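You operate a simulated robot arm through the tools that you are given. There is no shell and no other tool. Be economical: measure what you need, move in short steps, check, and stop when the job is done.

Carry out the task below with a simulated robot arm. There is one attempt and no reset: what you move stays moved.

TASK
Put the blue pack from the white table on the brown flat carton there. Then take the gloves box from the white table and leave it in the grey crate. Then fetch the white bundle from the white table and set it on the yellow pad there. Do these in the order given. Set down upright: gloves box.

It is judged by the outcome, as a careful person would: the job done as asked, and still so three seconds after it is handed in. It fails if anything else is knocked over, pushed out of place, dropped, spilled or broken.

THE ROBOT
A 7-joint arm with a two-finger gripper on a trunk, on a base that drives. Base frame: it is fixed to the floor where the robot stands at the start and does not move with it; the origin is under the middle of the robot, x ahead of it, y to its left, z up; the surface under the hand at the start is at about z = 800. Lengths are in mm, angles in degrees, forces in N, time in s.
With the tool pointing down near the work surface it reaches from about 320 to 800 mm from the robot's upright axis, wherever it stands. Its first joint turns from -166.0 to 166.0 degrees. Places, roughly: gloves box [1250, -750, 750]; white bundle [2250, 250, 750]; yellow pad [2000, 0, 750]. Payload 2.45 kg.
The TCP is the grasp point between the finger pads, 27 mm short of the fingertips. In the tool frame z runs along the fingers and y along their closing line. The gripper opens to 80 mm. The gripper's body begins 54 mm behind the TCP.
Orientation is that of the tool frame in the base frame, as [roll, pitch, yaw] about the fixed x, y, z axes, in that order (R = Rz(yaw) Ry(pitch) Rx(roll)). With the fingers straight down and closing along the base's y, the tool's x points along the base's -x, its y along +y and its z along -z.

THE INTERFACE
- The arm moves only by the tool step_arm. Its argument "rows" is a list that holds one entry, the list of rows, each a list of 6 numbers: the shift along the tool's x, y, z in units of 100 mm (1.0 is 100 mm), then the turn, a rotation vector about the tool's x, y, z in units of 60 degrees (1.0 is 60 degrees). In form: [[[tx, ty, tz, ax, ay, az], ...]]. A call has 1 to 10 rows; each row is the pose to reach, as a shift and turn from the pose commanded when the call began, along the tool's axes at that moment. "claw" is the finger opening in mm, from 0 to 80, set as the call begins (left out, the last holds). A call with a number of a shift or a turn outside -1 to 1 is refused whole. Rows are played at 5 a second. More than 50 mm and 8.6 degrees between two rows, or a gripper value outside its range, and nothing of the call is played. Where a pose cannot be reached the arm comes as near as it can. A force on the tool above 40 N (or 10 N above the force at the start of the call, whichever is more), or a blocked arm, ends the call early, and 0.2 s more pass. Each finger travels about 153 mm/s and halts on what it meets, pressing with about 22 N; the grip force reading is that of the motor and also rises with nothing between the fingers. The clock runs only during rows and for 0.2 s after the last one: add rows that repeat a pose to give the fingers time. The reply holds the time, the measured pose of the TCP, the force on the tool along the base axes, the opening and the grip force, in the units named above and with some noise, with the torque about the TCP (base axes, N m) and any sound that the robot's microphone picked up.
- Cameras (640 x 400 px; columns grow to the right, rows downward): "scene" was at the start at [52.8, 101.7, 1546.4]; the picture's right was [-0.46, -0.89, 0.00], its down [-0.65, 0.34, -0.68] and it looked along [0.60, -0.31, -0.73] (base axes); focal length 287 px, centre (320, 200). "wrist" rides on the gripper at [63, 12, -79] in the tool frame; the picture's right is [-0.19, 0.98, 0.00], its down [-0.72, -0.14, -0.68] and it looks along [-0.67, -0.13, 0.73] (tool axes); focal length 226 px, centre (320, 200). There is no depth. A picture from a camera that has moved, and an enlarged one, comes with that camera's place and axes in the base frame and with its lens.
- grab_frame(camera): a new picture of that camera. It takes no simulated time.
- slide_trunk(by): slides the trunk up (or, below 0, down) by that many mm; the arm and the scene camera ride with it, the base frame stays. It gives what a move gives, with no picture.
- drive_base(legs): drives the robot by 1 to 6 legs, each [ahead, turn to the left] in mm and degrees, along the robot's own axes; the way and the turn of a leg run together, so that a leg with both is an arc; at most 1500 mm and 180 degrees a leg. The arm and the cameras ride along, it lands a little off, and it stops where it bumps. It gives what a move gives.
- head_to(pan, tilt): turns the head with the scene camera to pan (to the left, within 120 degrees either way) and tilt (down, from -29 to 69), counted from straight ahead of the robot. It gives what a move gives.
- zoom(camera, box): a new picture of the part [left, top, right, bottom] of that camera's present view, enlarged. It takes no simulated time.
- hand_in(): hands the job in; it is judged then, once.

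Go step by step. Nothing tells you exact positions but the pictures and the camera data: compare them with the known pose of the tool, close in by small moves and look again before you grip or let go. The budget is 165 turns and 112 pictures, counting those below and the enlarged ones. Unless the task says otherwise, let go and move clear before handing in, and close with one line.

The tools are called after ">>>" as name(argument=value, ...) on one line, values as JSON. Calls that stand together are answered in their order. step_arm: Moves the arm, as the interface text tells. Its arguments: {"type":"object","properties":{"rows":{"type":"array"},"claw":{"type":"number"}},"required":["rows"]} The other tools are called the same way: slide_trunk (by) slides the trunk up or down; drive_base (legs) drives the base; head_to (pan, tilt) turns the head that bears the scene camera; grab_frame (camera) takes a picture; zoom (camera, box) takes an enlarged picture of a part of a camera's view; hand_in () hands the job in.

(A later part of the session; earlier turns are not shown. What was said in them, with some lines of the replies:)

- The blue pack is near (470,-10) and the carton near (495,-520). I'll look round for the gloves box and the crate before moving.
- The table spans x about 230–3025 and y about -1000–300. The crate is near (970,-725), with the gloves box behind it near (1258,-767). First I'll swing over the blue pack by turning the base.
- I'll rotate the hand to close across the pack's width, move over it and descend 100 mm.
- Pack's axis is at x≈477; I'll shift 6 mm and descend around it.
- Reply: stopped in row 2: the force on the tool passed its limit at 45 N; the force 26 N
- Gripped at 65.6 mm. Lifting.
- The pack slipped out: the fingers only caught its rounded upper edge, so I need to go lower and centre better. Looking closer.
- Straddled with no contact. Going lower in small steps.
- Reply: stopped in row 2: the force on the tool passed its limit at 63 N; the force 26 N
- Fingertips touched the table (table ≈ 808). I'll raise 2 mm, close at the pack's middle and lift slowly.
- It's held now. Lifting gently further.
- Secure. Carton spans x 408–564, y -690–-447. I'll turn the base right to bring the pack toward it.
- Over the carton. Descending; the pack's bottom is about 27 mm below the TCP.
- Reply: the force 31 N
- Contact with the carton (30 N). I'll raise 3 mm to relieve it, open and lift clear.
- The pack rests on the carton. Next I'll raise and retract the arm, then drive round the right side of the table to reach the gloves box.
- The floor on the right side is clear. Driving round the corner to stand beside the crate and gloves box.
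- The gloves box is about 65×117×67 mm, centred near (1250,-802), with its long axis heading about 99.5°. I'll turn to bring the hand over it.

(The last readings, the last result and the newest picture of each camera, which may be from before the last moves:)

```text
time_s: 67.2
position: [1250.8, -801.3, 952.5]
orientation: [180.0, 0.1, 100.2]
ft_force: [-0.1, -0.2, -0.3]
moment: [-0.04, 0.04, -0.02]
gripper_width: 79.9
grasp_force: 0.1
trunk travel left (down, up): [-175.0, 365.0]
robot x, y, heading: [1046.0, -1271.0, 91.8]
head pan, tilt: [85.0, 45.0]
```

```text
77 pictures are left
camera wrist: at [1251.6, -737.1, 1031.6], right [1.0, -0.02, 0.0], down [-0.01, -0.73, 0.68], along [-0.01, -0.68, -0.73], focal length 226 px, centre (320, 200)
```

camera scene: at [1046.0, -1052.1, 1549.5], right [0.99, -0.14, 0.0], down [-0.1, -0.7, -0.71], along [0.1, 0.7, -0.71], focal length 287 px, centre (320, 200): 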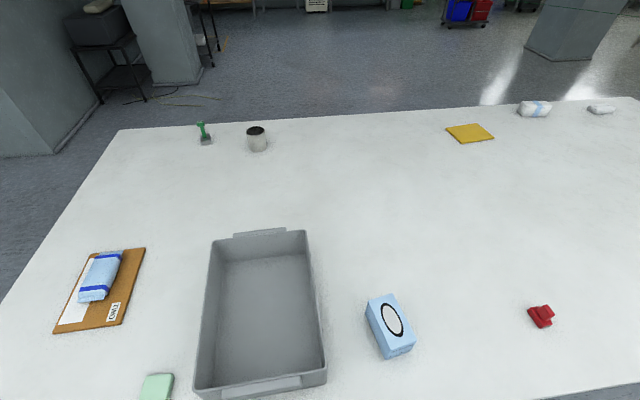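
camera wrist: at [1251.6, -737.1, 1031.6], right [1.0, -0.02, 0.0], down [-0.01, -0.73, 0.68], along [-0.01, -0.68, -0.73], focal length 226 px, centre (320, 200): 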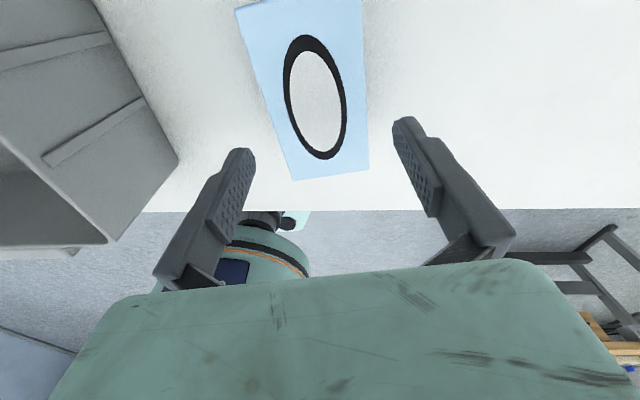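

>>> step_arm(rows=[[[0, -0.01, 0.2, 0, 0, 0.01], [0, -0.01, 0.4, 0, 0, 0.01], [0, -0.01, 0.55, 0, 0, 0.01]]])

>>> grab_frame(camera="wrist")

```text
time_s: 68.0
position: [1249.3, -802.5, 893.9]
orientation: [-180.0, 0.2, 99.5]
ft_force: [0.1, -0.5, 0.4]
moment: [0.0, 0.0, -0.01]
gripper_width: 80.0
grasp_force: 0.1
trunk travel left (down, up): [-175.0, 365.0]
robot x, y, heading: [1046.8, -1273.2, 92.1]
head pan, tilt: [85.0, 45.0]
```

```text
76 pictures are left
camera wrist: at [1251.7, -738.1, 974.7], right [1.0, -0.03, 0.0], down [-0.02, -0.73, 0.68], along [-0.02, -0.68, -0.73], focal length 226 px, centre (320, 200)
```

wrist: 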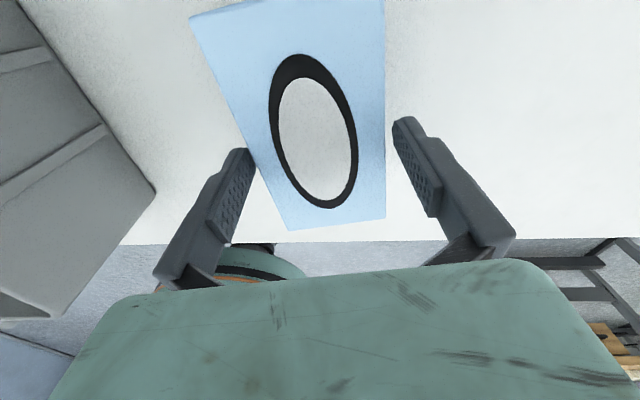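

The box sits about 4 mm to the left between the fingers. I'll shift and descend.

>>> step_arm(rows=[[[0, -0.04, 0, 0, 0, 0], [0, -0.04, 0.12, 0, 0, 0]]])

>>> grab_frame(camera="wrist")

```text
time_s: 68.6
position: [1245.6, -805.8, 883.7]
orientation: [179.9, 0.3, 99.5]
ft_force: [-0.6, 0.5, 0.1]
moment: [0.0, 0.01, 0.01]
gripper_width: 80.0
grasp_force: 0.0
trunk travel left (down, up): [-175.0, 365.0]
robot x, y, heading: [1044.3, -1271.8, 91.9]
head pan, tilt: [85.0, 45.0]
```

```text
75 pictures are left
camera wrist: at [1248.1, -740.0, 963.4], right [1.0, -0.03, 0.0], down [-0.02, -0.73, 0.68], along [-0.02, -0.68, -0.73], focal length 226 px, centre (320, 200)
```

wrist: 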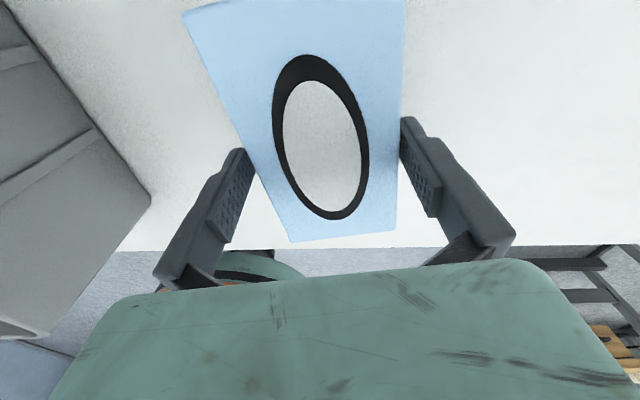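

>>> step_arm(rows=[[[0, 0.02, 0, 0, 0, 0], [0, 0.035, 0, 0, 0, 0], [0, 0.035, 0.12, 0, 0, 0], [0, 0.035, 0.24, 0, 0, 0], [0, 0.035, 0.36, 0, 0, 0]]])

>>> grab_frame(camera="wrist")

```text
time_s: 69.8
position: [1250.2, -803.0, 845.7]
orientation: [179.9, 0.2, 99.5]
ft_force: [0.0, 0.4, -0.2]
moment: [0.02, 0.03, -0.02]
gripper_width: 80.0
grasp_force: 0.0
trunk travel left (down, up): [-175.0, 365.0]
robot x, y, heading: [1046.0, -1273.3, 91.9]
head pan, tilt: [85.0, 45.0]
```

```text
74 pictures are left
camera wrist: at [1251.9, -737.8, 925.5], right [1.0, -0.03, 0.0], down [-0.02, -0.73, 0.68], along [-0.02, -0.68, -0.73], focal length 226 px, centre (320, 200)
```

wrist: 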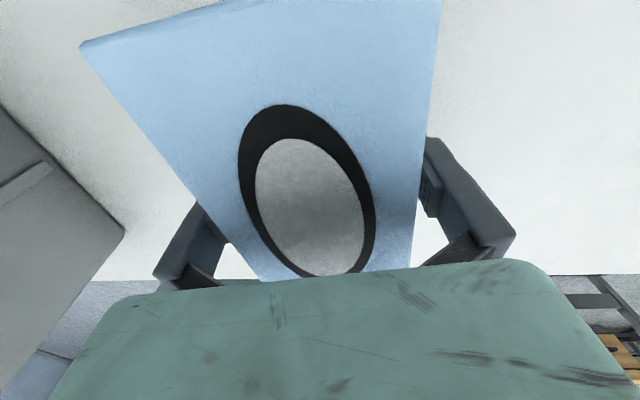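

Straddled without contact. Closing, then lifting slowly.

>>> step_arm(rows=[[[0, 0, 0, 0, 0, 0], [0, 0, 0, 0, 0, 0], [0, 0, 0, 0, 0, 0], [0, 0, 0, 0, 0, 0]]], claw=0)

>>> step_arm(rows=[[[0, 0, -0.03, 0, 0, 0], [0, 0, -0.07, 0, 0, 0], [0, 0, -0.13, 0, 0, 0], [0, 0, -0.2, 0, 0, 0], [0, 0, -0.28, 0, 0, 0], [0, 0, -0.36, 0, 0, 0], [0, 0, -0.44, 0, 0, 0], [0, 0, -0.52, 0, 0, 0]]])

>>> grab_frame(camera="scene")

```text
time_s: 70.8
position: [1250.4, -803.3, 846.3]
orientation: [179.8, 0.3, 99.5]
ft_force: [-0.3, 0.5, -0.2]
moment: [-0.01, 0.01, -0.03]
gripper_width: 67.4
grasp_force: 21.6
trunk travel left (down, up): [-175.0, 365.0]
robot x, y, heading: [1051.5, -1270.2, 92.1]
head pan, tilt: [85.0, 45.0]
```

```text
time_s: 72.6
position: [1248.8, -803.9, 899.6]
orientation: [179.9, 0.2, 99.4]
ft_force: [-0.3, -0.5, -1.4]
moment: [-0.01, 0.05, 0.0]
gripper_width: 67.6
grasp_force: 21.4
trunk travel left (down, up): [-175.0, 365.0]
robot x, y, heading: [1046.8, -1270.9, 91.9]
head pan, tilt: [85.0, 45.0]
```

```text
73 pictures are left
camera scene: at [827.8, -1294.0, 1549.5], right [0.05, 1.0, 0.0], down [0.71, -0.04, -0.71], along [-0.71, 0.04, -0.71], focal length 287 px, centre (320, 200)
```

scene: 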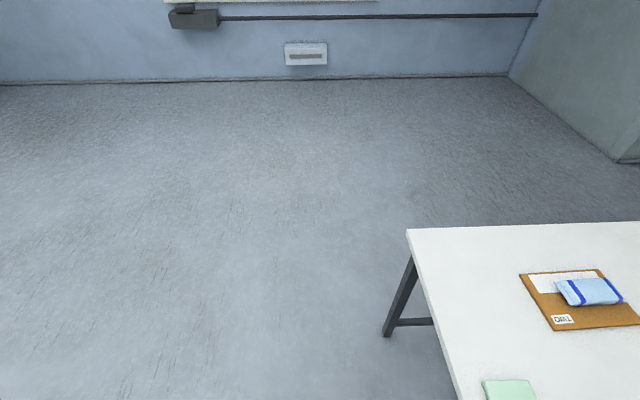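

Gloves box is held at 67.5 mm. Raising with the trunk to clear the crate rim (~930), then turning toward the crate.

>>> slide_trunk(by=140)

>>> drive_base(legs=[[0, 34.5]])

>>> head_to(pan=-30, tilt=55)

>>> grab_frame(camera="scene")

>>> grab_frame(camera="wrist")

```text
time_s: 74.2
position: [1249.3, -803.2, 1039.1]
orientation: [179.9, 0.2, 99.5]
ft_force: [-0.4, -0.4, -0.7]
moment: [-0.02, 0.05, 0.01]
gripper_width: 67.5
grasp_force: 22.4
trunk travel left (down, up): [-315.0, 225.0]
robot x, y, heading: [1049.9, -1267.7, 92.0]
head pan, tilt: [85.0, 45.0]
```

```text
time_s: 76.4
position: [941.2, -772.9, 1038.9]
orientation: [179.9, 0.2, 134.8]
ft_force: [0.3, 0.1, -1.2]
moment: [0.01, 0.0, -0.01]
gripper_width: 67.4
grasp_force: 21.9
trunk travel left (down, up): [-315.0, 225.0]
robot x, y, heading: [1048.5, -1271.0, 127.5]
head pan, tilt: [85.0, 45.0]
```

```text
time_s: 78.3
position: [940.4, -772.6, 1038.9]
orientation: [179.9, 0.3, 134.8]
ft_force: [0.4, 0.0, -1.0]
moment: [0.0, -0.03, -0.01]
gripper_width: 67.5
grasp_force: 21.8
trunk travel left (down, up): [-315.0, 225.0]
robot x, y, heading: [1046.7, -1269.8, 127.7]
head pan, tilt: [-30.0, 55.0]
```

```text
72 pictures are left
camera scene: at [939.6, -1302.5, 1676.1], right [0.99, 0.13, 0.0], down [0.11, -0.81, -0.57], along [-0.08, 0.57, -0.82], focal length 287 px, centre (320, 200)
```

scene: 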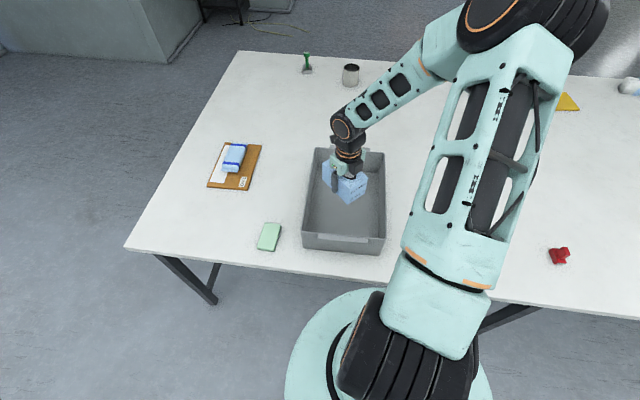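

```text
71 pictures are left
camera wrist: at [904.5, -718.4, 1118.4], right [0.83, 0.55, 0.0], down [0.4, -0.61, 0.68], along [0.38, -0.57, -0.73], focal length 226 px, centre (320, 200)
```

wrist: 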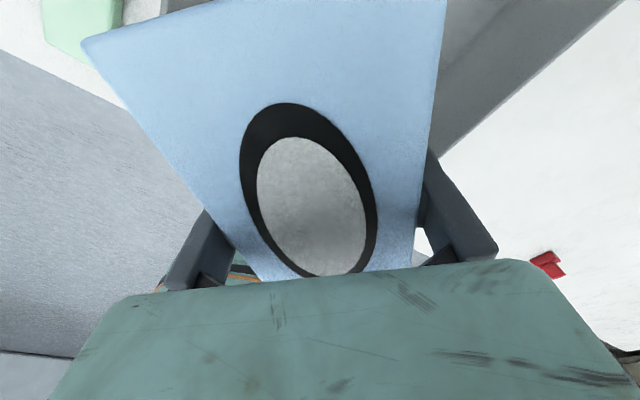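

Crate spans about x 825–1070, y -895–-553. I'll rotate the box to line up with it and centre it over the crate.

>>> step_arm(rows=[[[0.04, 0.05, 0, 0, 0, 0.1], [0.09, 0.1, 0, 0, 0, 0.2], [0.13, 0.15, 0, 0, 0, 0.3], [0.17, 0.2, 0, 0, 0, 0.4], [0.21, 0.25, 0, 0, 0, 0.5], [0.26, 0.31, 0, 0, 0, 0.6], [0.3, 0.36, 0, 0, 0, 0.68], [0.34, 0.41, 0, 0, 0, 0.75]]])

>>> grab_frame(camera="wrist")

>>> zoom(camera="scene", box=[260, 120, 420, 260])

```text
time_s: 80.1
position: [947.8, -719.9, 1037.9]
orientation: [179.8, 0.1, 89.8]
ft_force: [-0.2, -0.8, -1.1]
moment: [-0.02, -0.01, -0.04]
gripper_width: 67.6
grasp_force: 22.0
trunk travel left (down, up): [-315.0, 225.0]
robot x, y, heading: [1043.4, -1274.6, 127.7]
head pan, tilt: [-30.0, 55.0]
```

```text
70 pictures are left
camera wrist: at [959.5, -656.2, 1118.6], right [0.98, -0.2, 0.0], down [-0.15, -0.72, 0.68], along [-0.13, -0.67, -0.73], focal length 226 px, centre (320, 200)
```

wrist: 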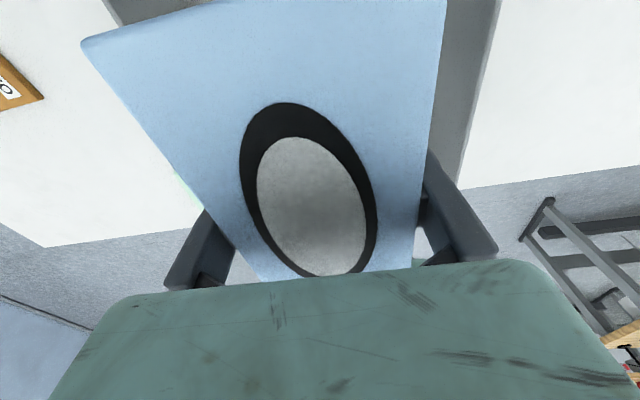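

```text
2.86 times, centred on (340, 190) of scene
camera zoom: at [939.7, -1302.4, 1676.1], right [0.99, 0.13, 0.0], down [0.11, -0.81, -0.57], along [-0.08, 0.57, -0.82], focal length 820 px, centre (263, 229)
```

zoom: 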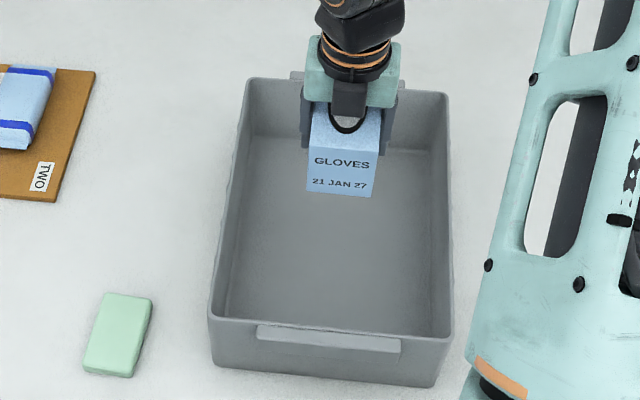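

>>> slide_trunk(by=-120)

>>> zoom(camera="scene", box=[260, 100, 420, 240])

```text
time_s: 81.6
position: [946.3, -720.3, 919.3]
orientation: [179.9, 0.1, 89.9]
ft_force: [-0.2, -0.5, -1.0]
moment: [0.01, 0.0, -0.02]
gripper_width: 67.5
grasp_force: 21.9
trunk travel left (down, up): [-195.0, 345.0]
robot x, y, heading: [1048.6, -1270.6, 127.3]
head pan, tilt: [-30.0, 55.0]
```

```text
2.86 times, centred on (340, 170) of scene
camera zoom: at [939.7, -1302.6, 1556.2], right [0.99, 0.13, 0.0], down [0.11, -0.81, -0.57], along [-0.08, 0.57, -0.82], focal length 820 px, centre (263, 286)
```

zoom: 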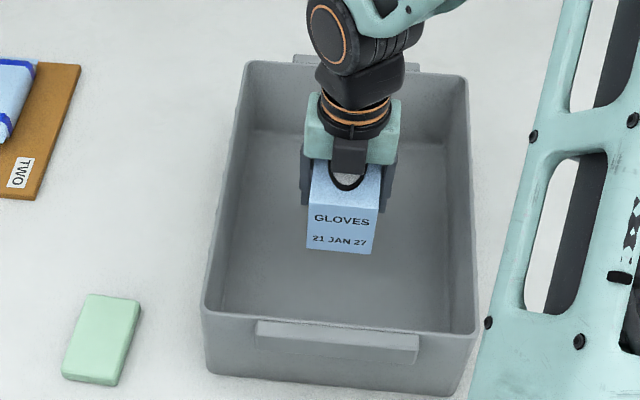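

>>> step_arm(rows=[[[0, 0, 0.1, 0, 0, 0], [0, 0, 0.2, 0, 0, 0], [0, 0, 0.3, 0, 0, 0], [0, 0, 0.4, 0, 0, 0], [0, 0, 0.5, 0, 0, 0], [0, 0, 0.56, 0, 0, 0], [0, 0, 0.59, 0, 0, 0], [0, 0, 0.62, 0, 0, 0]]])

>>> zoom(camera="scene", box=[260, 100, 420, 240])

```text
time_s: 83.4
position: [947.6, -720.1, 858.4]
orientation: [179.9, 0.1, 89.8]
ft_force: [0.9, -0.4, -0.8]
moment: [0.0, 0.03, -0.01]
gripper_width: 67.5
grasp_force: 21.9
trunk travel left (down, up): [-195.0, 345.0]
robot x, y, heading: [1045.9, -1271.3, 127.7]
head pan, tilt: [-30.0, 55.0]
```

```text
2.86 times, centred on (340, 170) of scene
camera zoom: at [939.7, -1302.4, 1556.1], right [0.99, 0.13, 0.0], down [0.11, -0.81, -0.57], along [-0.08, 0.57, -0.82], focal length 820 px, centre (263, 286)
```

zoom: 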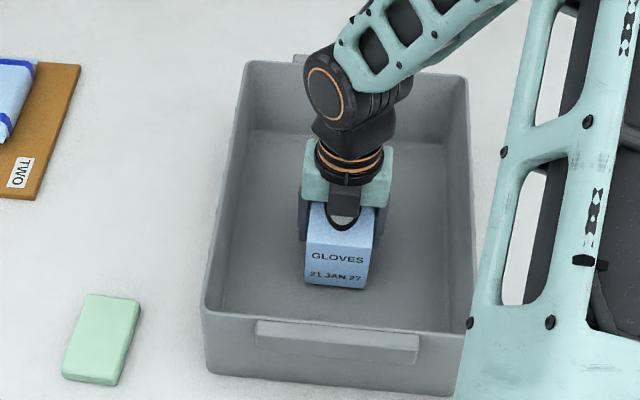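

>>> step_arm(rows=[[[0, 0, 0.015, 0, 0, 0], [0, 0, 0.03, 0, 0, 0], [0, 0, 0.045, 0, 0, 0], [0, 0, 0.06, 0, 0, 0]]])

```text
time_s: 84.4
position: [948.3, -720.1, 852.2]
orientation: [179.8, 0.0, 89.8]
ft_force: [0.0, -3.2, 10.8]
moment: [-0.72, 0.34, 0.12]
gripper_width: 67.4
grasp_force: 21.6
trunk travel left (down, up): [-195.0, 345.0]
robot x, y, heading: [1045.0, -1268.7, 127.4]
head pan, tilt: [-30.0, 55.0]
```

The box is touching the crate floor. Releasing and rising straight up.

>>> step_arm(rows=[[[0, 0, 0, 0, 0, 0], [0, 0, 0, 0, 0, 0], [0, 0, 0, 0, 0, 0], [0, 0, -0.15, 0, 0, 0], [0, 0, -0.3, 0, 0, 0], [0, 0, -0.5, 0, 0, 0], [0, 0, -0.75, 0, 0, 0], [0, 0, -1, 0, 0, 0]]], claw=80)

>>> slide_trunk(by=160)

>>> zoom(camera="scene", box=[260, 120, 420, 260])

```text
time_s: 86.2
position: [947.2, -720.0, 954.6]
orientation: [179.9, 0.2, 89.8]
ft_force: [0.8, 0.4, 0.4]
moment: [-0.02, -0.03, 0.01]
gripper_width: 79.7
grasp_force: 0.1
trunk travel left (down, up): [-195.0, 345.0]
robot x, y, heading: [1047.3, -1273.6, 127.4]
head pan, tilt: [-30.0, 55.0]
```

```text
time_s: 88.0
position: [948.1, -720.5, 1113.5]
orientation: [179.7, 0.0, 89.9]
ft_force: [-0.2, 0.8, 0.3]
moment: [-0.01, 0.0, 0.03]
gripper_width: 80.1
grasp_force: 0.0
trunk travel left (down, up): [-355.0, 185.0]
robot x, y, heading: [1046.3, -1270.1, 127.6]
head pan, tilt: [-30.0, 55.0]
```

```text
2.86 times, centred on (340, 190) of scene
camera zoom: at [939.7, -1302.4, 1716.0], right [0.99, 0.13, 0.0], down [0.11, -0.81, -0.57], along [-0.08, 0.57, -0.82], focal length 820 px, centre (263, 229)
```

zoom: 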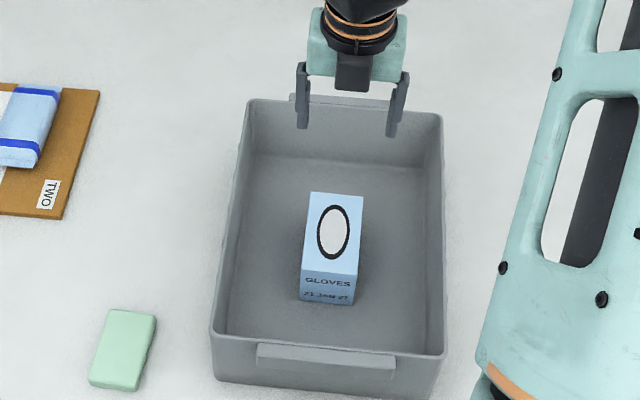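

The gloves box stands upright in the crate. Next is the white bundle near (2300,200) by the left edge. I'll turn along the aisle and look at the way round the far end.

>>> drive_base(legs=[[0, -127.6]])

>>> head_to(pan=25, tilt=25)

>>> grab_frame(camera="scene")

```text
time_s: 93.7
position: [1559.6, -1496.4, 1114.0]
orientation: [180.0, 0.1, -34.1]
ft_force: [0.5, 0.1, 0.5]
moment: [0.0, 0.01, 0.01]
gripper_width: 79.6
grasp_force: 0.0
trunk travel left (down, up): [-355.0, 185.0]
robot x, y, heading: [1051.4, -1272.2, 3.8]
head pan, tilt: [-30.0, 55.0]
```

```text
time_s: 95.0
position: [1559.7, -1497.3, 1114.1]
orientation: [179.9, 0.0, -34.0]
ft_force: [-0.4, 0.4, -0.5]
moment: [0.0, 0.03, 0.0]
gripper_width: 79.9
grasp_force: 0.1
trunk travel left (down, up): [-355.0, 185.0]
robot x, y, heading: [1047.3, -1270.8, 4.0]
head pan, tilt: [25.0, 25.0]
```

```text
65 pictures are left
camera scene: at [1100.4, -1090.3, 1760.1], right [0.48, -0.88, 0.0], down [-0.37, -0.2, -0.91], along [0.79, 0.44, -0.42], focal length 287 px, centre (320, 200)
```

scene: 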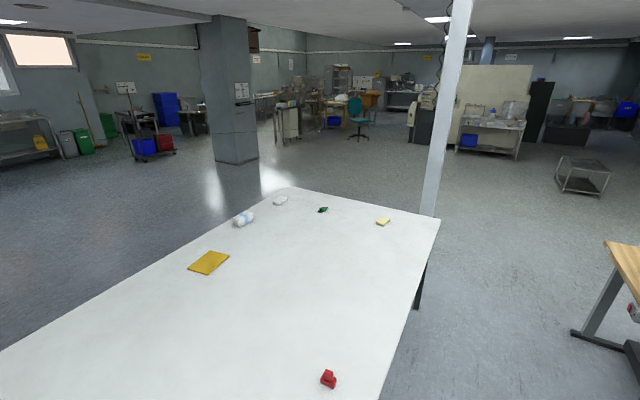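

The far end is at x≈3015, with open floor beyond it. Driving along the aisle.

>>> drive_base(legs=[[0, -4.5], [1500, 0], [770, 0]])

```text
time_s: 106.4
position: [3761.7, -1566.2, 1113.1]
orientation: [179.8, 0.2, -38.7]
ft_force: [0.1, 0.6, 0.0]
moment: [0.03, 0.02, 0.0]
gripper_width: 80.0
grasp_force: 0.1
trunk travel left (down, up): [-355.0, 185.0]
robot x, y, heading: [3267.6, -1301.3, -1.0]
head pan, tilt: [25.0, 25.0]
```

>>> drive_base(legs=[[70, 0], [0, 89]])

>>> grab_frame(camera="scene")

```text
time_s: 111.3
position: [3609.9, -810.3, 1114.3]
orientation: [179.8, 0.2, 50.7]
ft_force: [0.4, -0.2, -0.6]
moment: [-0.02, 0.02, 0.0]
gripper_width: 79.9
grasp_force: 0.1
trunk travel left (down, up): [-355.0, 185.0]
robot x, y, heading: [3343.0, -1299.6, 88.5]
head pan, tilt: [25.0, 25.0]
```

```text
64 pictures are left
camera scene: at [3163.1, -1232.8, 1760.1], right [0.92, 0.4, 0.0], down [0.17, -0.39, -0.91], along [-0.36, 0.83, -0.42], focal length 287 px, centre (320, 200)
```

scene: 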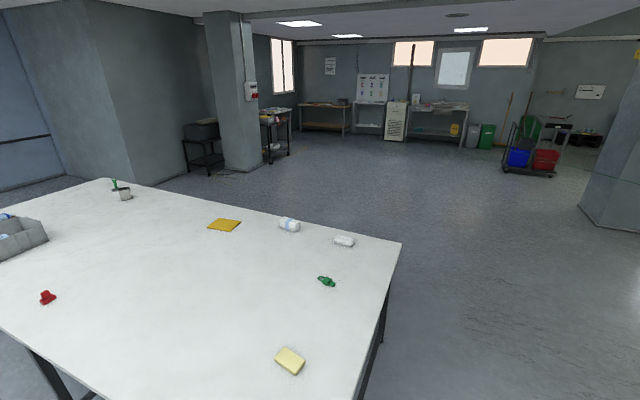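

>>> drive_base(legs=[[1500, 0], [380, 0], [0, 91.5]])

```text
time_s: 125.0
position: [2790.0, 846.7, 1114.0]
orientation: [179.8, 0.1, 147.1]
ft_force: [-0.6, 0.1, 0.1]
moment: [-0.01, 0.0, 0.0]
gripper_width: 80.1
grasp_force: 0.1
trunk travel left (down, up): [-355.0, 185.0]
robot x, y, heading: [3306.8, 631.3, -175.1]
head pan, tilt: [25.0, 25.0]
```

>>> drive_base(legs=[[0, -2.5], [1160, 0]])

>>> head_to(pan=80, tilt=50)

>>> grab_frame(camera="scene")

```text
time_s: 131.2
position: [1655.9, 839.4, 1114.0]
orientation: [179.8, 0.2, 143.5]
ft_force: [-0.3, 0.6, -0.9]
moment: [0.0, -0.02, 0.0]
gripper_width: 80.0
grasp_force: 0.0
trunk travel left (down, up): [-355.0, 185.0]
robot x, y, heading: [2158.4, 593.4, -178.5]
head pan, tilt: [25.0, 25.0]
```

```text
time_s: 132.5
position: [1657.0, 839.5, 1113.6]
orientation: [179.8, 0.1, 143.8]
ft_force: [-0.2, 0.2, -0.5]
moment: [0.0, 0.0, 0.0]
gripper_width: 79.9
grasp_force: 0.0
trunk travel left (down, up): [-355.0, 185.0]
robot x, y, heading: [2162.4, 597.6, -178.7]
head pan, tilt: [80.0, 50.0]
```

```text
63 pictures are left
camera scene: at [2173.1, 376.2, 1722.6], right [-0.99, 0.15, 0.0], down [0.11, 0.76, -0.64], along [-0.1, -0.64, -0.77], focal length 287 px, centre (320, 200)
```

scene: 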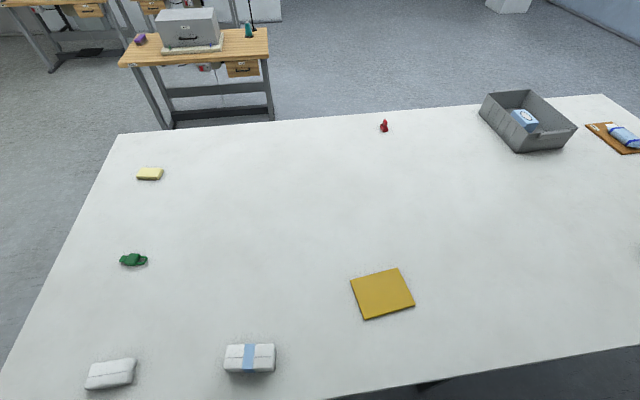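

>>> zoom(camera="scene", box=[200, 310, 300, 390])

>>> zoom(camera="scene", box=[320, 240, 440, 340])

```text
5.00 times, centred on (250, 350) of scene
camera zoom: at [2173.1, 376.2, 1722.6], right [-0.99, 0.15, 0.0], down [0.11, 0.76, -0.64], along [-0.1, -0.64, -0.77], focal length 1435 px, centre (670, -550)
```

zoom: 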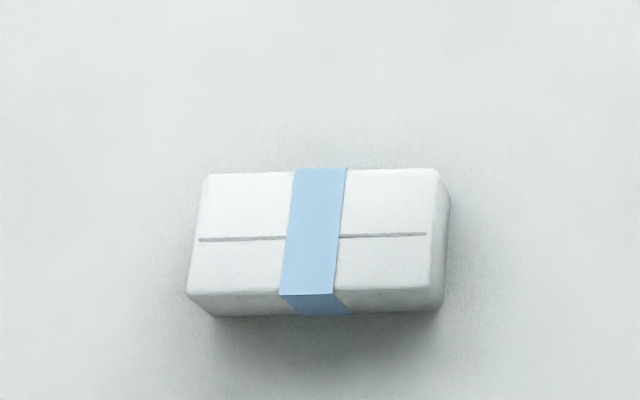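

```text
4.00 times, centred on (380, 290) of scene
camera zoom: at [2173.1, 376.2, 1722.6], right [-0.99, 0.15, 0.0], down [0.11, 0.76, -0.64], along [-0.1, -0.64, -0.77], focal length 1148 px, centre (80, -160)
```

zoom: 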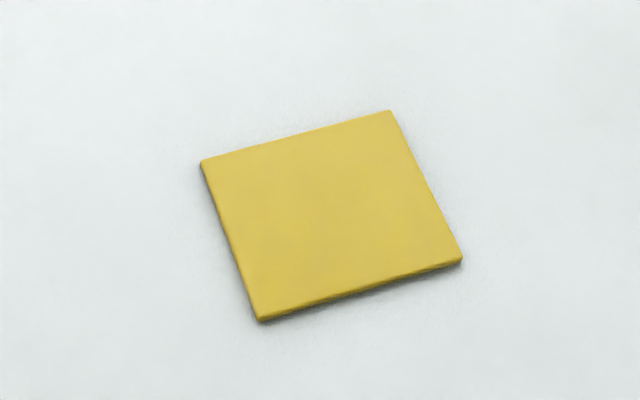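

The banded bundle is centred near (2331,172), 127×58 mm with its long axis at about -7°. The pad is centred near (1914,39), 172×132 mm at about +7.5°. I'll turn to bring the hand over the bundle.

>>> drive_base(legs=[[0, 139]])

>>> step_arm(rows=[[[0, 0, 0.1, 0, 0, 0.12], [0, 0, 0.2, 0, 0, 0.24], [0, 0, 0.3, 0, 0, 0.36], [0, 0, 0.4, 0, 0, 0.48], [0, 0, 0.5, 0, 0, 0.6], [0, 0, 0.5, 0, 0, 0.72], [0, 0, 0.5, 0, 0, 0.84], [0, 0, 0.5, 0, 0, 0.96]]])

```text
time_s: 138.6
position: [2343.8, 63.6, 1114.6]
orientation: [179.8, 0.1, -81.1]
ft_force: [0.1, -0.2, 0.2]
moment: [-0.01, 0.0, 0.02]
gripper_width: 79.9
grasp_force: 0.0
trunk travel left (down, up): [-355.0, 185.0]
robot x, y, heading: [2158.9, 592.3, -43.2]
head pan, tilt: [80.0, 50.0]
```

```text
time_s: 140.4
position: [2344.2, 62.0, 1063.6]
orientation: [179.9, -0.2, -138.8]
ft_force: [-0.8, 0.2, -0.1]
moment: [0.01, -0.02, 0.01]
gripper_width: 79.9
grasp_force: 0.0
trunk travel left (down, up): [-355.0, 185.0]
robot x, y, heading: [2161.3, 594.7, -43.5]
head pan, tilt: [80.0, 50.0]
```

>>> step_arm(rows=[[[-0.1, 0.15, 0.1, 0, 0, 0.12], [-0.2, 0.3, 0.2, 0, 0, 0.24], [-0.3, 0.45, 0.3, 0, 0, 0.36], [-0.4, 0.6, 0.4, 0, 0, 0.48], [-0.5, 0.75, 0.5, 0, 0, 0.6], [-0.58, 0.85, 0.6, 0, 0, 0.7], [-0.627, 0.913, 0.6, 0, 0, 0.803]]])

>>> grab_frame(camera="wrist")

```text
time_s: 142.0
position: [2328.9, 175.4, 1003.4]
orientation: [180.0, -0.3, 172.9]
ft_force: [-0.5, 0.6, -0.3]
moment: [-0.04, 0.01, 0.03]
gripper_width: 79.9
grasp_force: 0.0
trunk travel left (down, up): [-355.0, 185.0]
robot x, y, heading: [2160.4, 593.7, -43.3]
head pan, tilt: [80.0, 50.0]
```

```text
60 pictures are left
camera wrist: at [2268.6, 195.8, 1082.4], right [0.31, 0.95, 0.0], down [0.7, -0.23, 0.68], along [0.64, -0.21, -0.73], focal length 226 px, centre (320, 200)
```

wrist: 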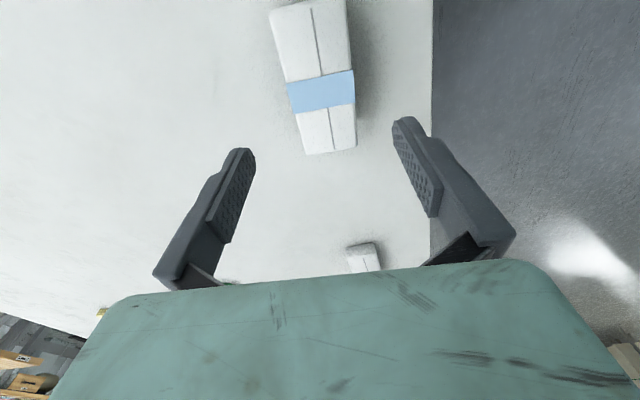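

>>> step_arm(rows=[[[-0.06, 0.035, 0.2, 0, 0, 0.015], [-0.06, 0.035, 0.4, 0, 0, 0.015], [-0.06, 0.035, 0.6, 0, 0, 0.015], [-0.06, 0.035, 0.8, 0, 0, 0.015], [-0.06, 0.035, 0.95, 0, 0, 0.015]]])

>>> grab_frame(camera="wrist")

```text
time_s: 143.2
position: [2334.9, 177.1, 907.8]
orientation: [-180.0, -0.3, 172.2]
ft_force: [0.1, 0.3, 0.2]
moment: [0.01, 0.01, 0.0]
gripper_width: 79.9
grasp_force: 0.0
trunk travel left (down, up): [-355.0, 185.0]
robot x, y, heading: [2156.9, 592.1, -43.2]
head pan, tilt: [80.0, 50.0]
```

```text
59 pictures are left
camera wrist: at [2274.8, 198.1, 987.8], right [0.32, 0.95, 0.0], down [0.69, -0.24, 0.68], along [0.64, -0.22, -0.73], focal length 226 px, centre (320, 200)
```

wrist: 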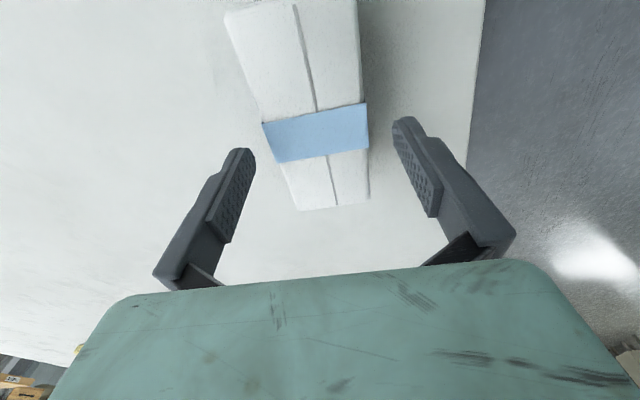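

Centred. Descending around the bundle.

>>> step_arm(rows=[[[0, 0, 0.15, 0, 0, 0], [0, 0, 0.3, 0, 0, 0], [0, 0, 0.42, 0, 0, 0], [0, 0, 0.52, 0, 0, 0], [0, 0, 0.6, 0, 0, 0], [0, 0, 0.66, 0, 0, 0]]])

>>> grab_frame(camera="wrist")

```text
time_s: 144.6
position: [2335.5, 177.1, 842.8]
orientation: [-179.9, -0.2, 172.2]
ft_force: [0.3, 0.7, -1.0]
moment: [-0.02, 0.01, -0.02]
gripper_width: 80.2
grasp_force: 0.1
trunk travel left (down, up): [-355.0, 185.0]
robot x, y, heading: [2159.1, 592.9, -42.8]
head pan, tilt: [80.0, 50.0]
```

```text
58 pictures are left
camera wrist: at [2274.9, 198.4, 922.8], right [0.32, 0.95, 0.0], down [0.7, -0.24, 0.68], along [0.64, -0.22, -0.73], focal length 226 px, centre (320, 200)
```

wrist: 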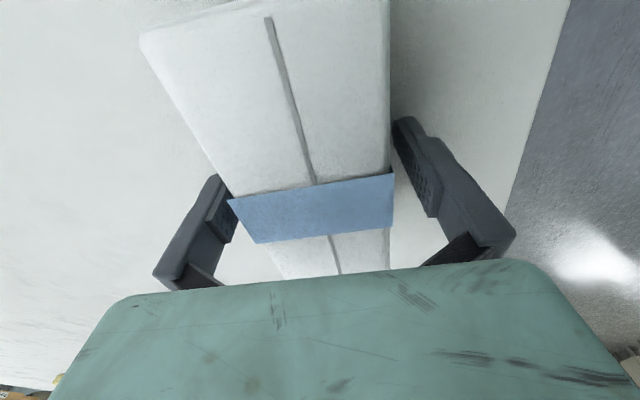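

>>> step_arm(rows=[[[0, 0, 0.02, 0, 0, 0], [0, 0, 0.02, 0, 0, 0], [0, 0, 0.02, 0, 0, 0], [0, 0, 0.02, 0, 0, 0], [0, 0, 0.02, 0, 0, 0]]], claw=0)

>>> step_arm(rows=[[[0, 0, -0.03, 0, 0, 0], [0, 0, -0.07, 0, 0, 0], [0, 0, -0.12, 0, 0, 0], [0, 0, -0.18, 0, 0, 0], [0, 0, -0.26, 0, 0, 0], [0, 0, -0.34, 0, 0, 0], [0, 0, -0.42, 0, 0, 0], [0, 0, -0.5, 0, 0, 0], [0, 0, -0.58, 0, 0, 0], [0, 0, -0.64, 0, 0, 0]]])

>>> grab_frame(camera="wrist")

```text
time_s: 145.8
position: [2334.8, 178.0, 841.8]
orientation: [-179.9, -0.2, 172.2]
ft_force: [0.6, 1.2, 16.4]
moment: [0.13, 0.04, 0.04]
gripper_width: 59.0
grasp_force: 21.8
trunk travel left (down, up): [-355.0, 185.0]
robot x, y, heading: [2158.8, 591.7, -43.3]
head pan, tilt: [80.0, 50.0]
```

```text
time_s: 148.0
position: [2336.0, 177.6, 905.4]
orientation: [180.0, -0.1, 172.2]
ft_force: [0.6, 0.7, -0.6]
moment: [0.02, -0.02, 0.02]
gripper_width: 59.2
grasp_force: 22.0
trunk travel left (down, up): [-355.0, 185.0]
robot x, y, heading: [2160.2, 595.4, -43.2]
head pan, tilt: [80.0, 50.0]
```

```text
57 pictures are left
camera wrist: at [2275.9, 198.6, 985.1], right [0.32, 0.95, 0.0], down [0.7, -0.24, 0.68], along [0.64, -0.22, -0.73], focal length 226 px, centre (320, 200)
```

wrist: 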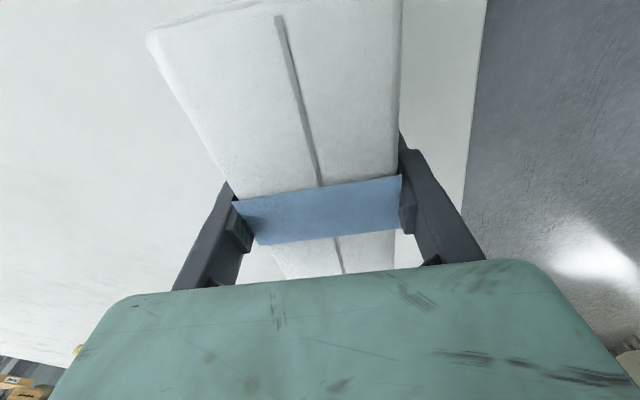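

Bundle gripped (59 mm). Turning toward the yellow pad.

>>> drive_base(legs=[[0, -46.7]])

>>> step_arm(rows=[[[-0.05, -0.08, 0, 0, 0, -0.1], [-0.1, -0.17, 0, 0, 0, -0.2], [-0.16, -0.26, 0, 0, 0, -0.3], [-0.22, -0.36, 0, 0, 0, -0.4], [-0.28, -0.46, 0, 0, 0, -0.5], [-0.34, -0.56, 0, 0, 0, -0.6], [-0.4, -0.66, 0, 0, 0, -0.7], [-0.46, -0.76, 0, 0, 0, -0.8], [-0.52, -0.86, 0, 0, 0, -0.9], [-0.57, -0.95, 0, 0, 0, -1.0]]])

>>> head_to(pan=-10, tilt=55)

>>> grab_frame(camera="scene")

>>> grab_frame(camera="wrist")

```text
time_s: 150.6
position: [1985.0, 175.4, 905.2]
orientation: [180.0, -0.2, 126.4]
ft_force: [-0.1, 0.2, -0.8]
moment: [0.0, 0.01, -0.01]
gripper_width: 59.2
grasp_force: 21.7
trunk travel left (down, up): [-355.0, 185.0]
robot x, y, heading: [2161.5, 594.0, -89.4]
head pan, tilt: [80.0, 50.0]
```

```text
time_s: 152.8
position: [1941.4, 72.8, 903.3]
orientation: [179.8, -0.2, -173.4]
ft_force: [0.1, 0.3, -1.3]
moment: [-0.07, 0.03, 0.02]
gripper_width: 59.1
grasp_force: 21.8
trunk travel left (down, up): [-355.0, 185.0]
robot x, y, heading: [2158.2, 593.1, -89.3]
head pan, tilt: [80.0, 50.0]
```

```text
time_s: 154.4
position: [1941.6, 73.1, 904.1]
orientation: [179.8, -0.1, -173.6]
ft_force: [0.0, -0.2, -1.0]
moment: [0.02, -0.02, -0.01]
gripper_width: 59.2
grasp_force: 22.0
trunk travel left (down, up): [-355.0, 185.0]
robot x, y, heading: [2159.7, 595.6, -89.3]
head pan, tilt: [-10.0, 55.0]
```

```text
56 pictures are left
camera scene: at [2289.7, 541.5, 1716.1], right [-0.99, 0.16, 0.0], down [0.13, 0.81, -0.57], along [-0.09, -0.57, -0.82], focal length 287 px, centre (320, 200)
```

scene: 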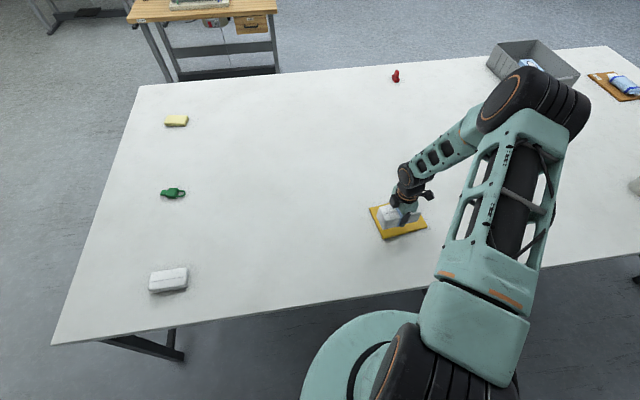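

```text
55 pictures are left
camera wrist: at [1878.4, 78.8, 983.5], right [0.08, 1.0, 0.0], down [0.73, -0.06, 0.68], along [0.68, -0.05, -0.73], focal length 226 px, centre (320, 200)
```

wrist: 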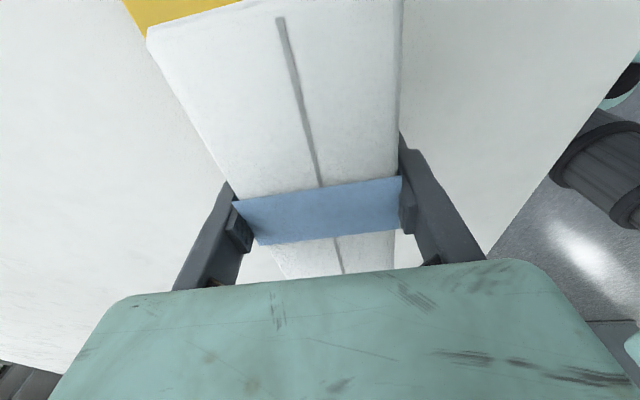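

>>> zoom(camera="scene", box=[350, 180, 450, 260])

```text
5.00 times, centred on (400, 220) of scene
camera zoom: at [2289.7, 541.5, 1716.1], right [-0.99, 0.16, 0.0], down [0.13, 0.81, -0.57], along [-0.09, -0.57, -0.82], focal length 1435 px, centre (-80, 100)
```

zoom: 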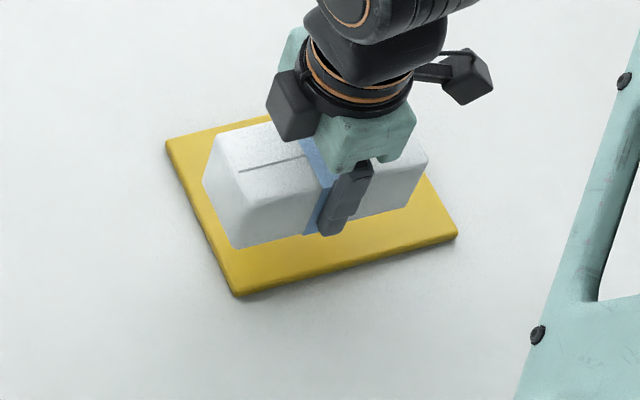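

>>> step_arm(rows=[[[0.07, -0.08, 0, 0, 0, 0], [0.14, -0.16, 0.05, 0, 0, 0], [0.21, -0.24, 0.1, 0, 0, 0], [0.277, -0.31, 0.15, 0, 0, 0], [0.277, -0.31, 0.22, 0, 0, 0], [0.277, -0.31, 0.3, 0, 0, 0]]])

>>> zoom(camera="scene", box=[350, 180, 450, 260])

>>> grab_frame(camera="wrist")

```text
time_s: 155.8
position: [1918.8, 40.8, 875.2]
orientation: [179.9, -0.1, -173.6]
ft_force: [-0.7, 0.9, -0.9]
moment: [-0.04, -0.01, 0.04]
gripper_width: 59.0
grasp_force: 21.9
trunk travel left (down, up): [-355.0, 185.0]
robot x, y, heading: [2155.1, 594.3, -89.2]
head pan, tilt: [-10.0, 55.0]
```

```text
5.00 times, centred on (400, 220) of scene
camera zoom: at [2289.6, 541.4, 1716.1], right [-0.99, 0.16, 0.0], down [0.13, 0.81, -0.57], along [-0.09, -0.57, -0.82], focal length 1435 px, centre (-80, 100)
```

zoom: 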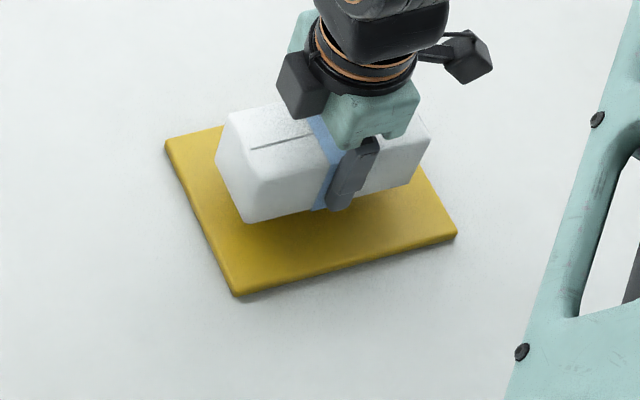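

```text
52 pictures are left
camera wrist: at [1854.7, 45.8, 954.6], right [0.08, 1.0, 0.0], down [0.73, -0.06, 0.68], along [0.68, -0.05, -0.73], focal length 226 px, centre (320, 200)
```

wrist: 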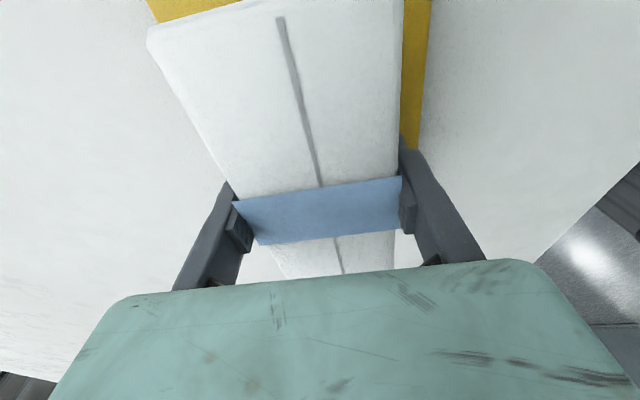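

Well placed over the pad. Lowering slowly until it touches.

>>> step_arm(rows=[[[0, 0, 0.05, 0, 0, 0], [0, 0, 0.1, 0, 0, 0], [0, 0, 0.14, 0, 0, 0], [0, 0, 0.17, 0, 0, 0], [0, 0, 0.19, 0, 0, 0], [0, 0, 0.21, 0, 0, 0], [0, 0, 0.22, 0, 0, 0]]])

>>> zoom(camera="scene", box=[350, 180, 450, 260])

```text
time_s: 157.4
position: [1918.1, 39.5, 853.3]
orientation: [179.8, -0.1, -173.6]
ft_force: [-0.8, 0.9, 0.3]
moment: [0.01, 0.05, -0.01]
gripper_width: 59.2
grasp_force: 21.7
trunk travel left (down, up): [-355.0, 185.0]
robot x, y, heading: [2159.0, 594.1, -89.1]
head pan, tilt: [-10.0, 55.0]
```

```text
5.00 times, centred on (400, 220) of scene
camera zoom: at [2289.7, 541.5, 1716.1], right [-0.99, 0.16, 0.0], down [0.13, 0.81, -0.57], along [-0.09, -0.57, -0.82], focal length 1435 px, centre (-80, 100)
```

zoom: 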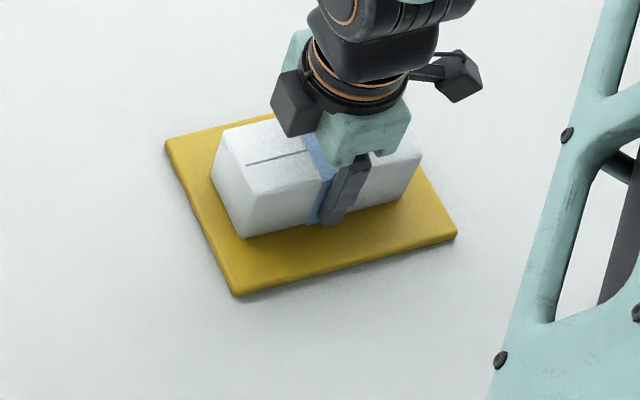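

>>> step_arm(rows=[[[0, 0.02, 0.01, 0, 0, 0], [0, 0.04, 0.02, 0, 0, 0], [0, 0.05, 0.035, 0, 0, 0], [0, 0.05, 0.05, 0, 0, 0]]])

```text
time_s: 158.5
position: [1919.1, 42.9, 851.7]
orientation: [180.0, -0.2, -173.6]
ft_force: [3.4, 7.4, 20.7]
moment: [0.51, -0.28, 0.06]
gripper_width: 59.2
grasp_force: 21.9
trunk travel left (down, up): [-355.0, 185.0]
robot x, y, heading: [2160.4, 591.2, -89.1]
head pan, tilt: [-10.0, 55.0]
stopped in row 4: the force on the tool passed its limit at 42 N (the readings are from after the stop); the commanded pose is now the measured one
```

Firm contact with the pad. Releasing and rising.

>>> step_arm(rows=[[[0, 0, -0.01, 0, 0, 0], [0, 0, -0.01, 0, 0, 0], [0, 0, -0.01, 0, 0, 0], [0, 0, -0.12, 0, 0, 0], [0, 0, -0.28, 0, 0, 0], [0, 0, -0.5, 0, 0, 0], [0, 0, -0.75, 0, 0, 0], [0, 0, -1, 0, 0, 0]]], claw=80)

>>> grab_frame(camera="scene")

>>> grab_frame(camera="wrist")

```text
time_s: 160.3
position: [1918.9, 43.7, 951.1]
orientation: [-180.0, -0.3, -173.5]
ft_force: [0.1, 0.1, 1.0]
moment: [-0.02, 0.01, -0.02]
gripper_width: 80.1
grasp_force: 0.1
trunk travel left (down, up): [-355.0, 185.0]
robot x, y, heading: [2159.5, 594.7, -89.0]
head pan, tilt: [-10.0, 55.0]
```

```text
50 pictures are left
camera scene: at [2289.9, 542.0, 1716.1], right [-0.99, 0.16, 0.0], down [0.13, 0.81, -0.57], along [-0.09, -0.57, -0.82], focal length 287 px, centre (320, 200)
```

scene: 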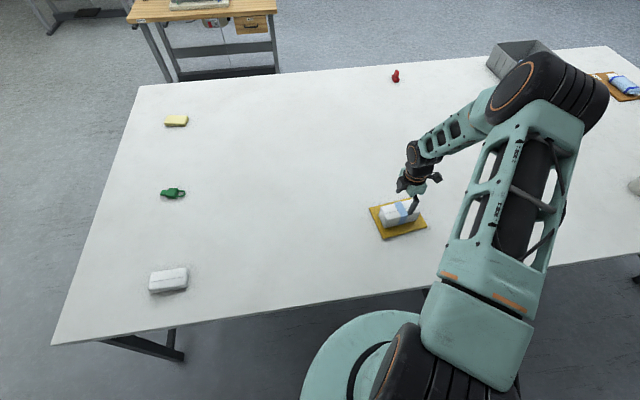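

```text
49 pictures are left
camera wrist: at [1855.8, 49.7, 1030.6], right [0.08, 1.0, 0.0], down [0.73, -0.06, 0.68], along [0.68, -0.06, -0.73], focal length 226 px, centre (320, 200)
```

wrist: 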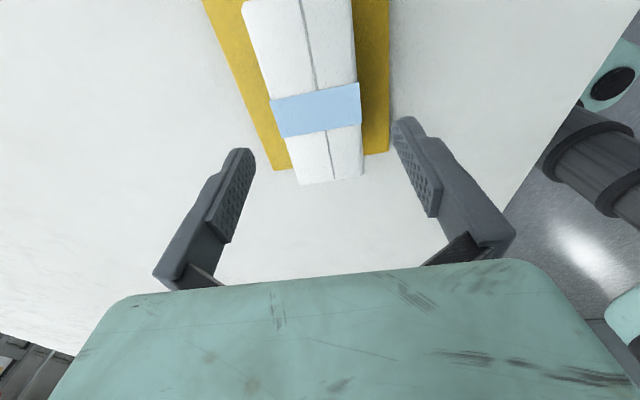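

>>> zoom(camera="scene", box=[350, 180, 450, 260])

>>> zoom(camera="scene", box=[480, 20, 640, 120])

```text
5.00 times, centred on (400, 220) of scene
camera zoom: at [2289.9, 542.0, 1716.1], right [-0.99, 0.16, 0.0], down [0.13, 0.81, -0.57], along [-0.09, -0.57, -0.82], focal length 1435 px, centre (-80, 100)
```

zoom: 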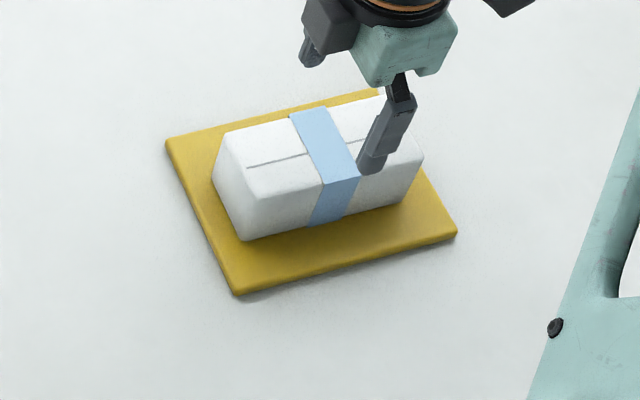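

```text
4.00 times, centred on (560, 70) of scene
camera zoom: at [2289.9, 542.0, 1716.1], right [-0.99, 0.16, 0.0], down [0.13, 0.81, -0.57], along [-0.09, -0.57, -0.82], focal length 1148 px, centre (-640, 720)
```

zoom: 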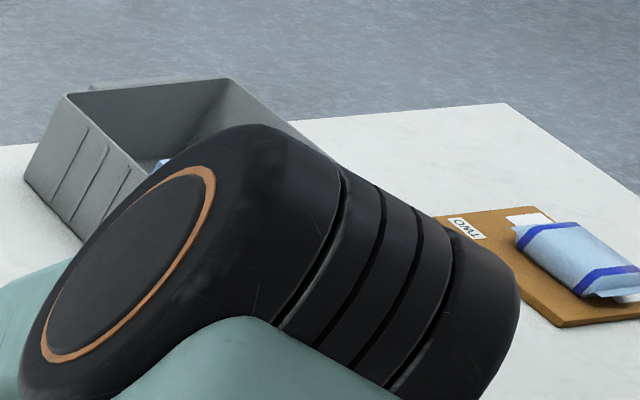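

All three items are where they belong, the gripper is clear and nothing else has moved. Handing in.

>>> hand_in()

```text
The job is handed in.
```

The blue pack is on the brown carton, the gloves box is upright in the grey crate, and the white bundle is on the yellow pad. They were done in that order; on the first try the blue pack slipped from the gripper, and I re-gripped it.
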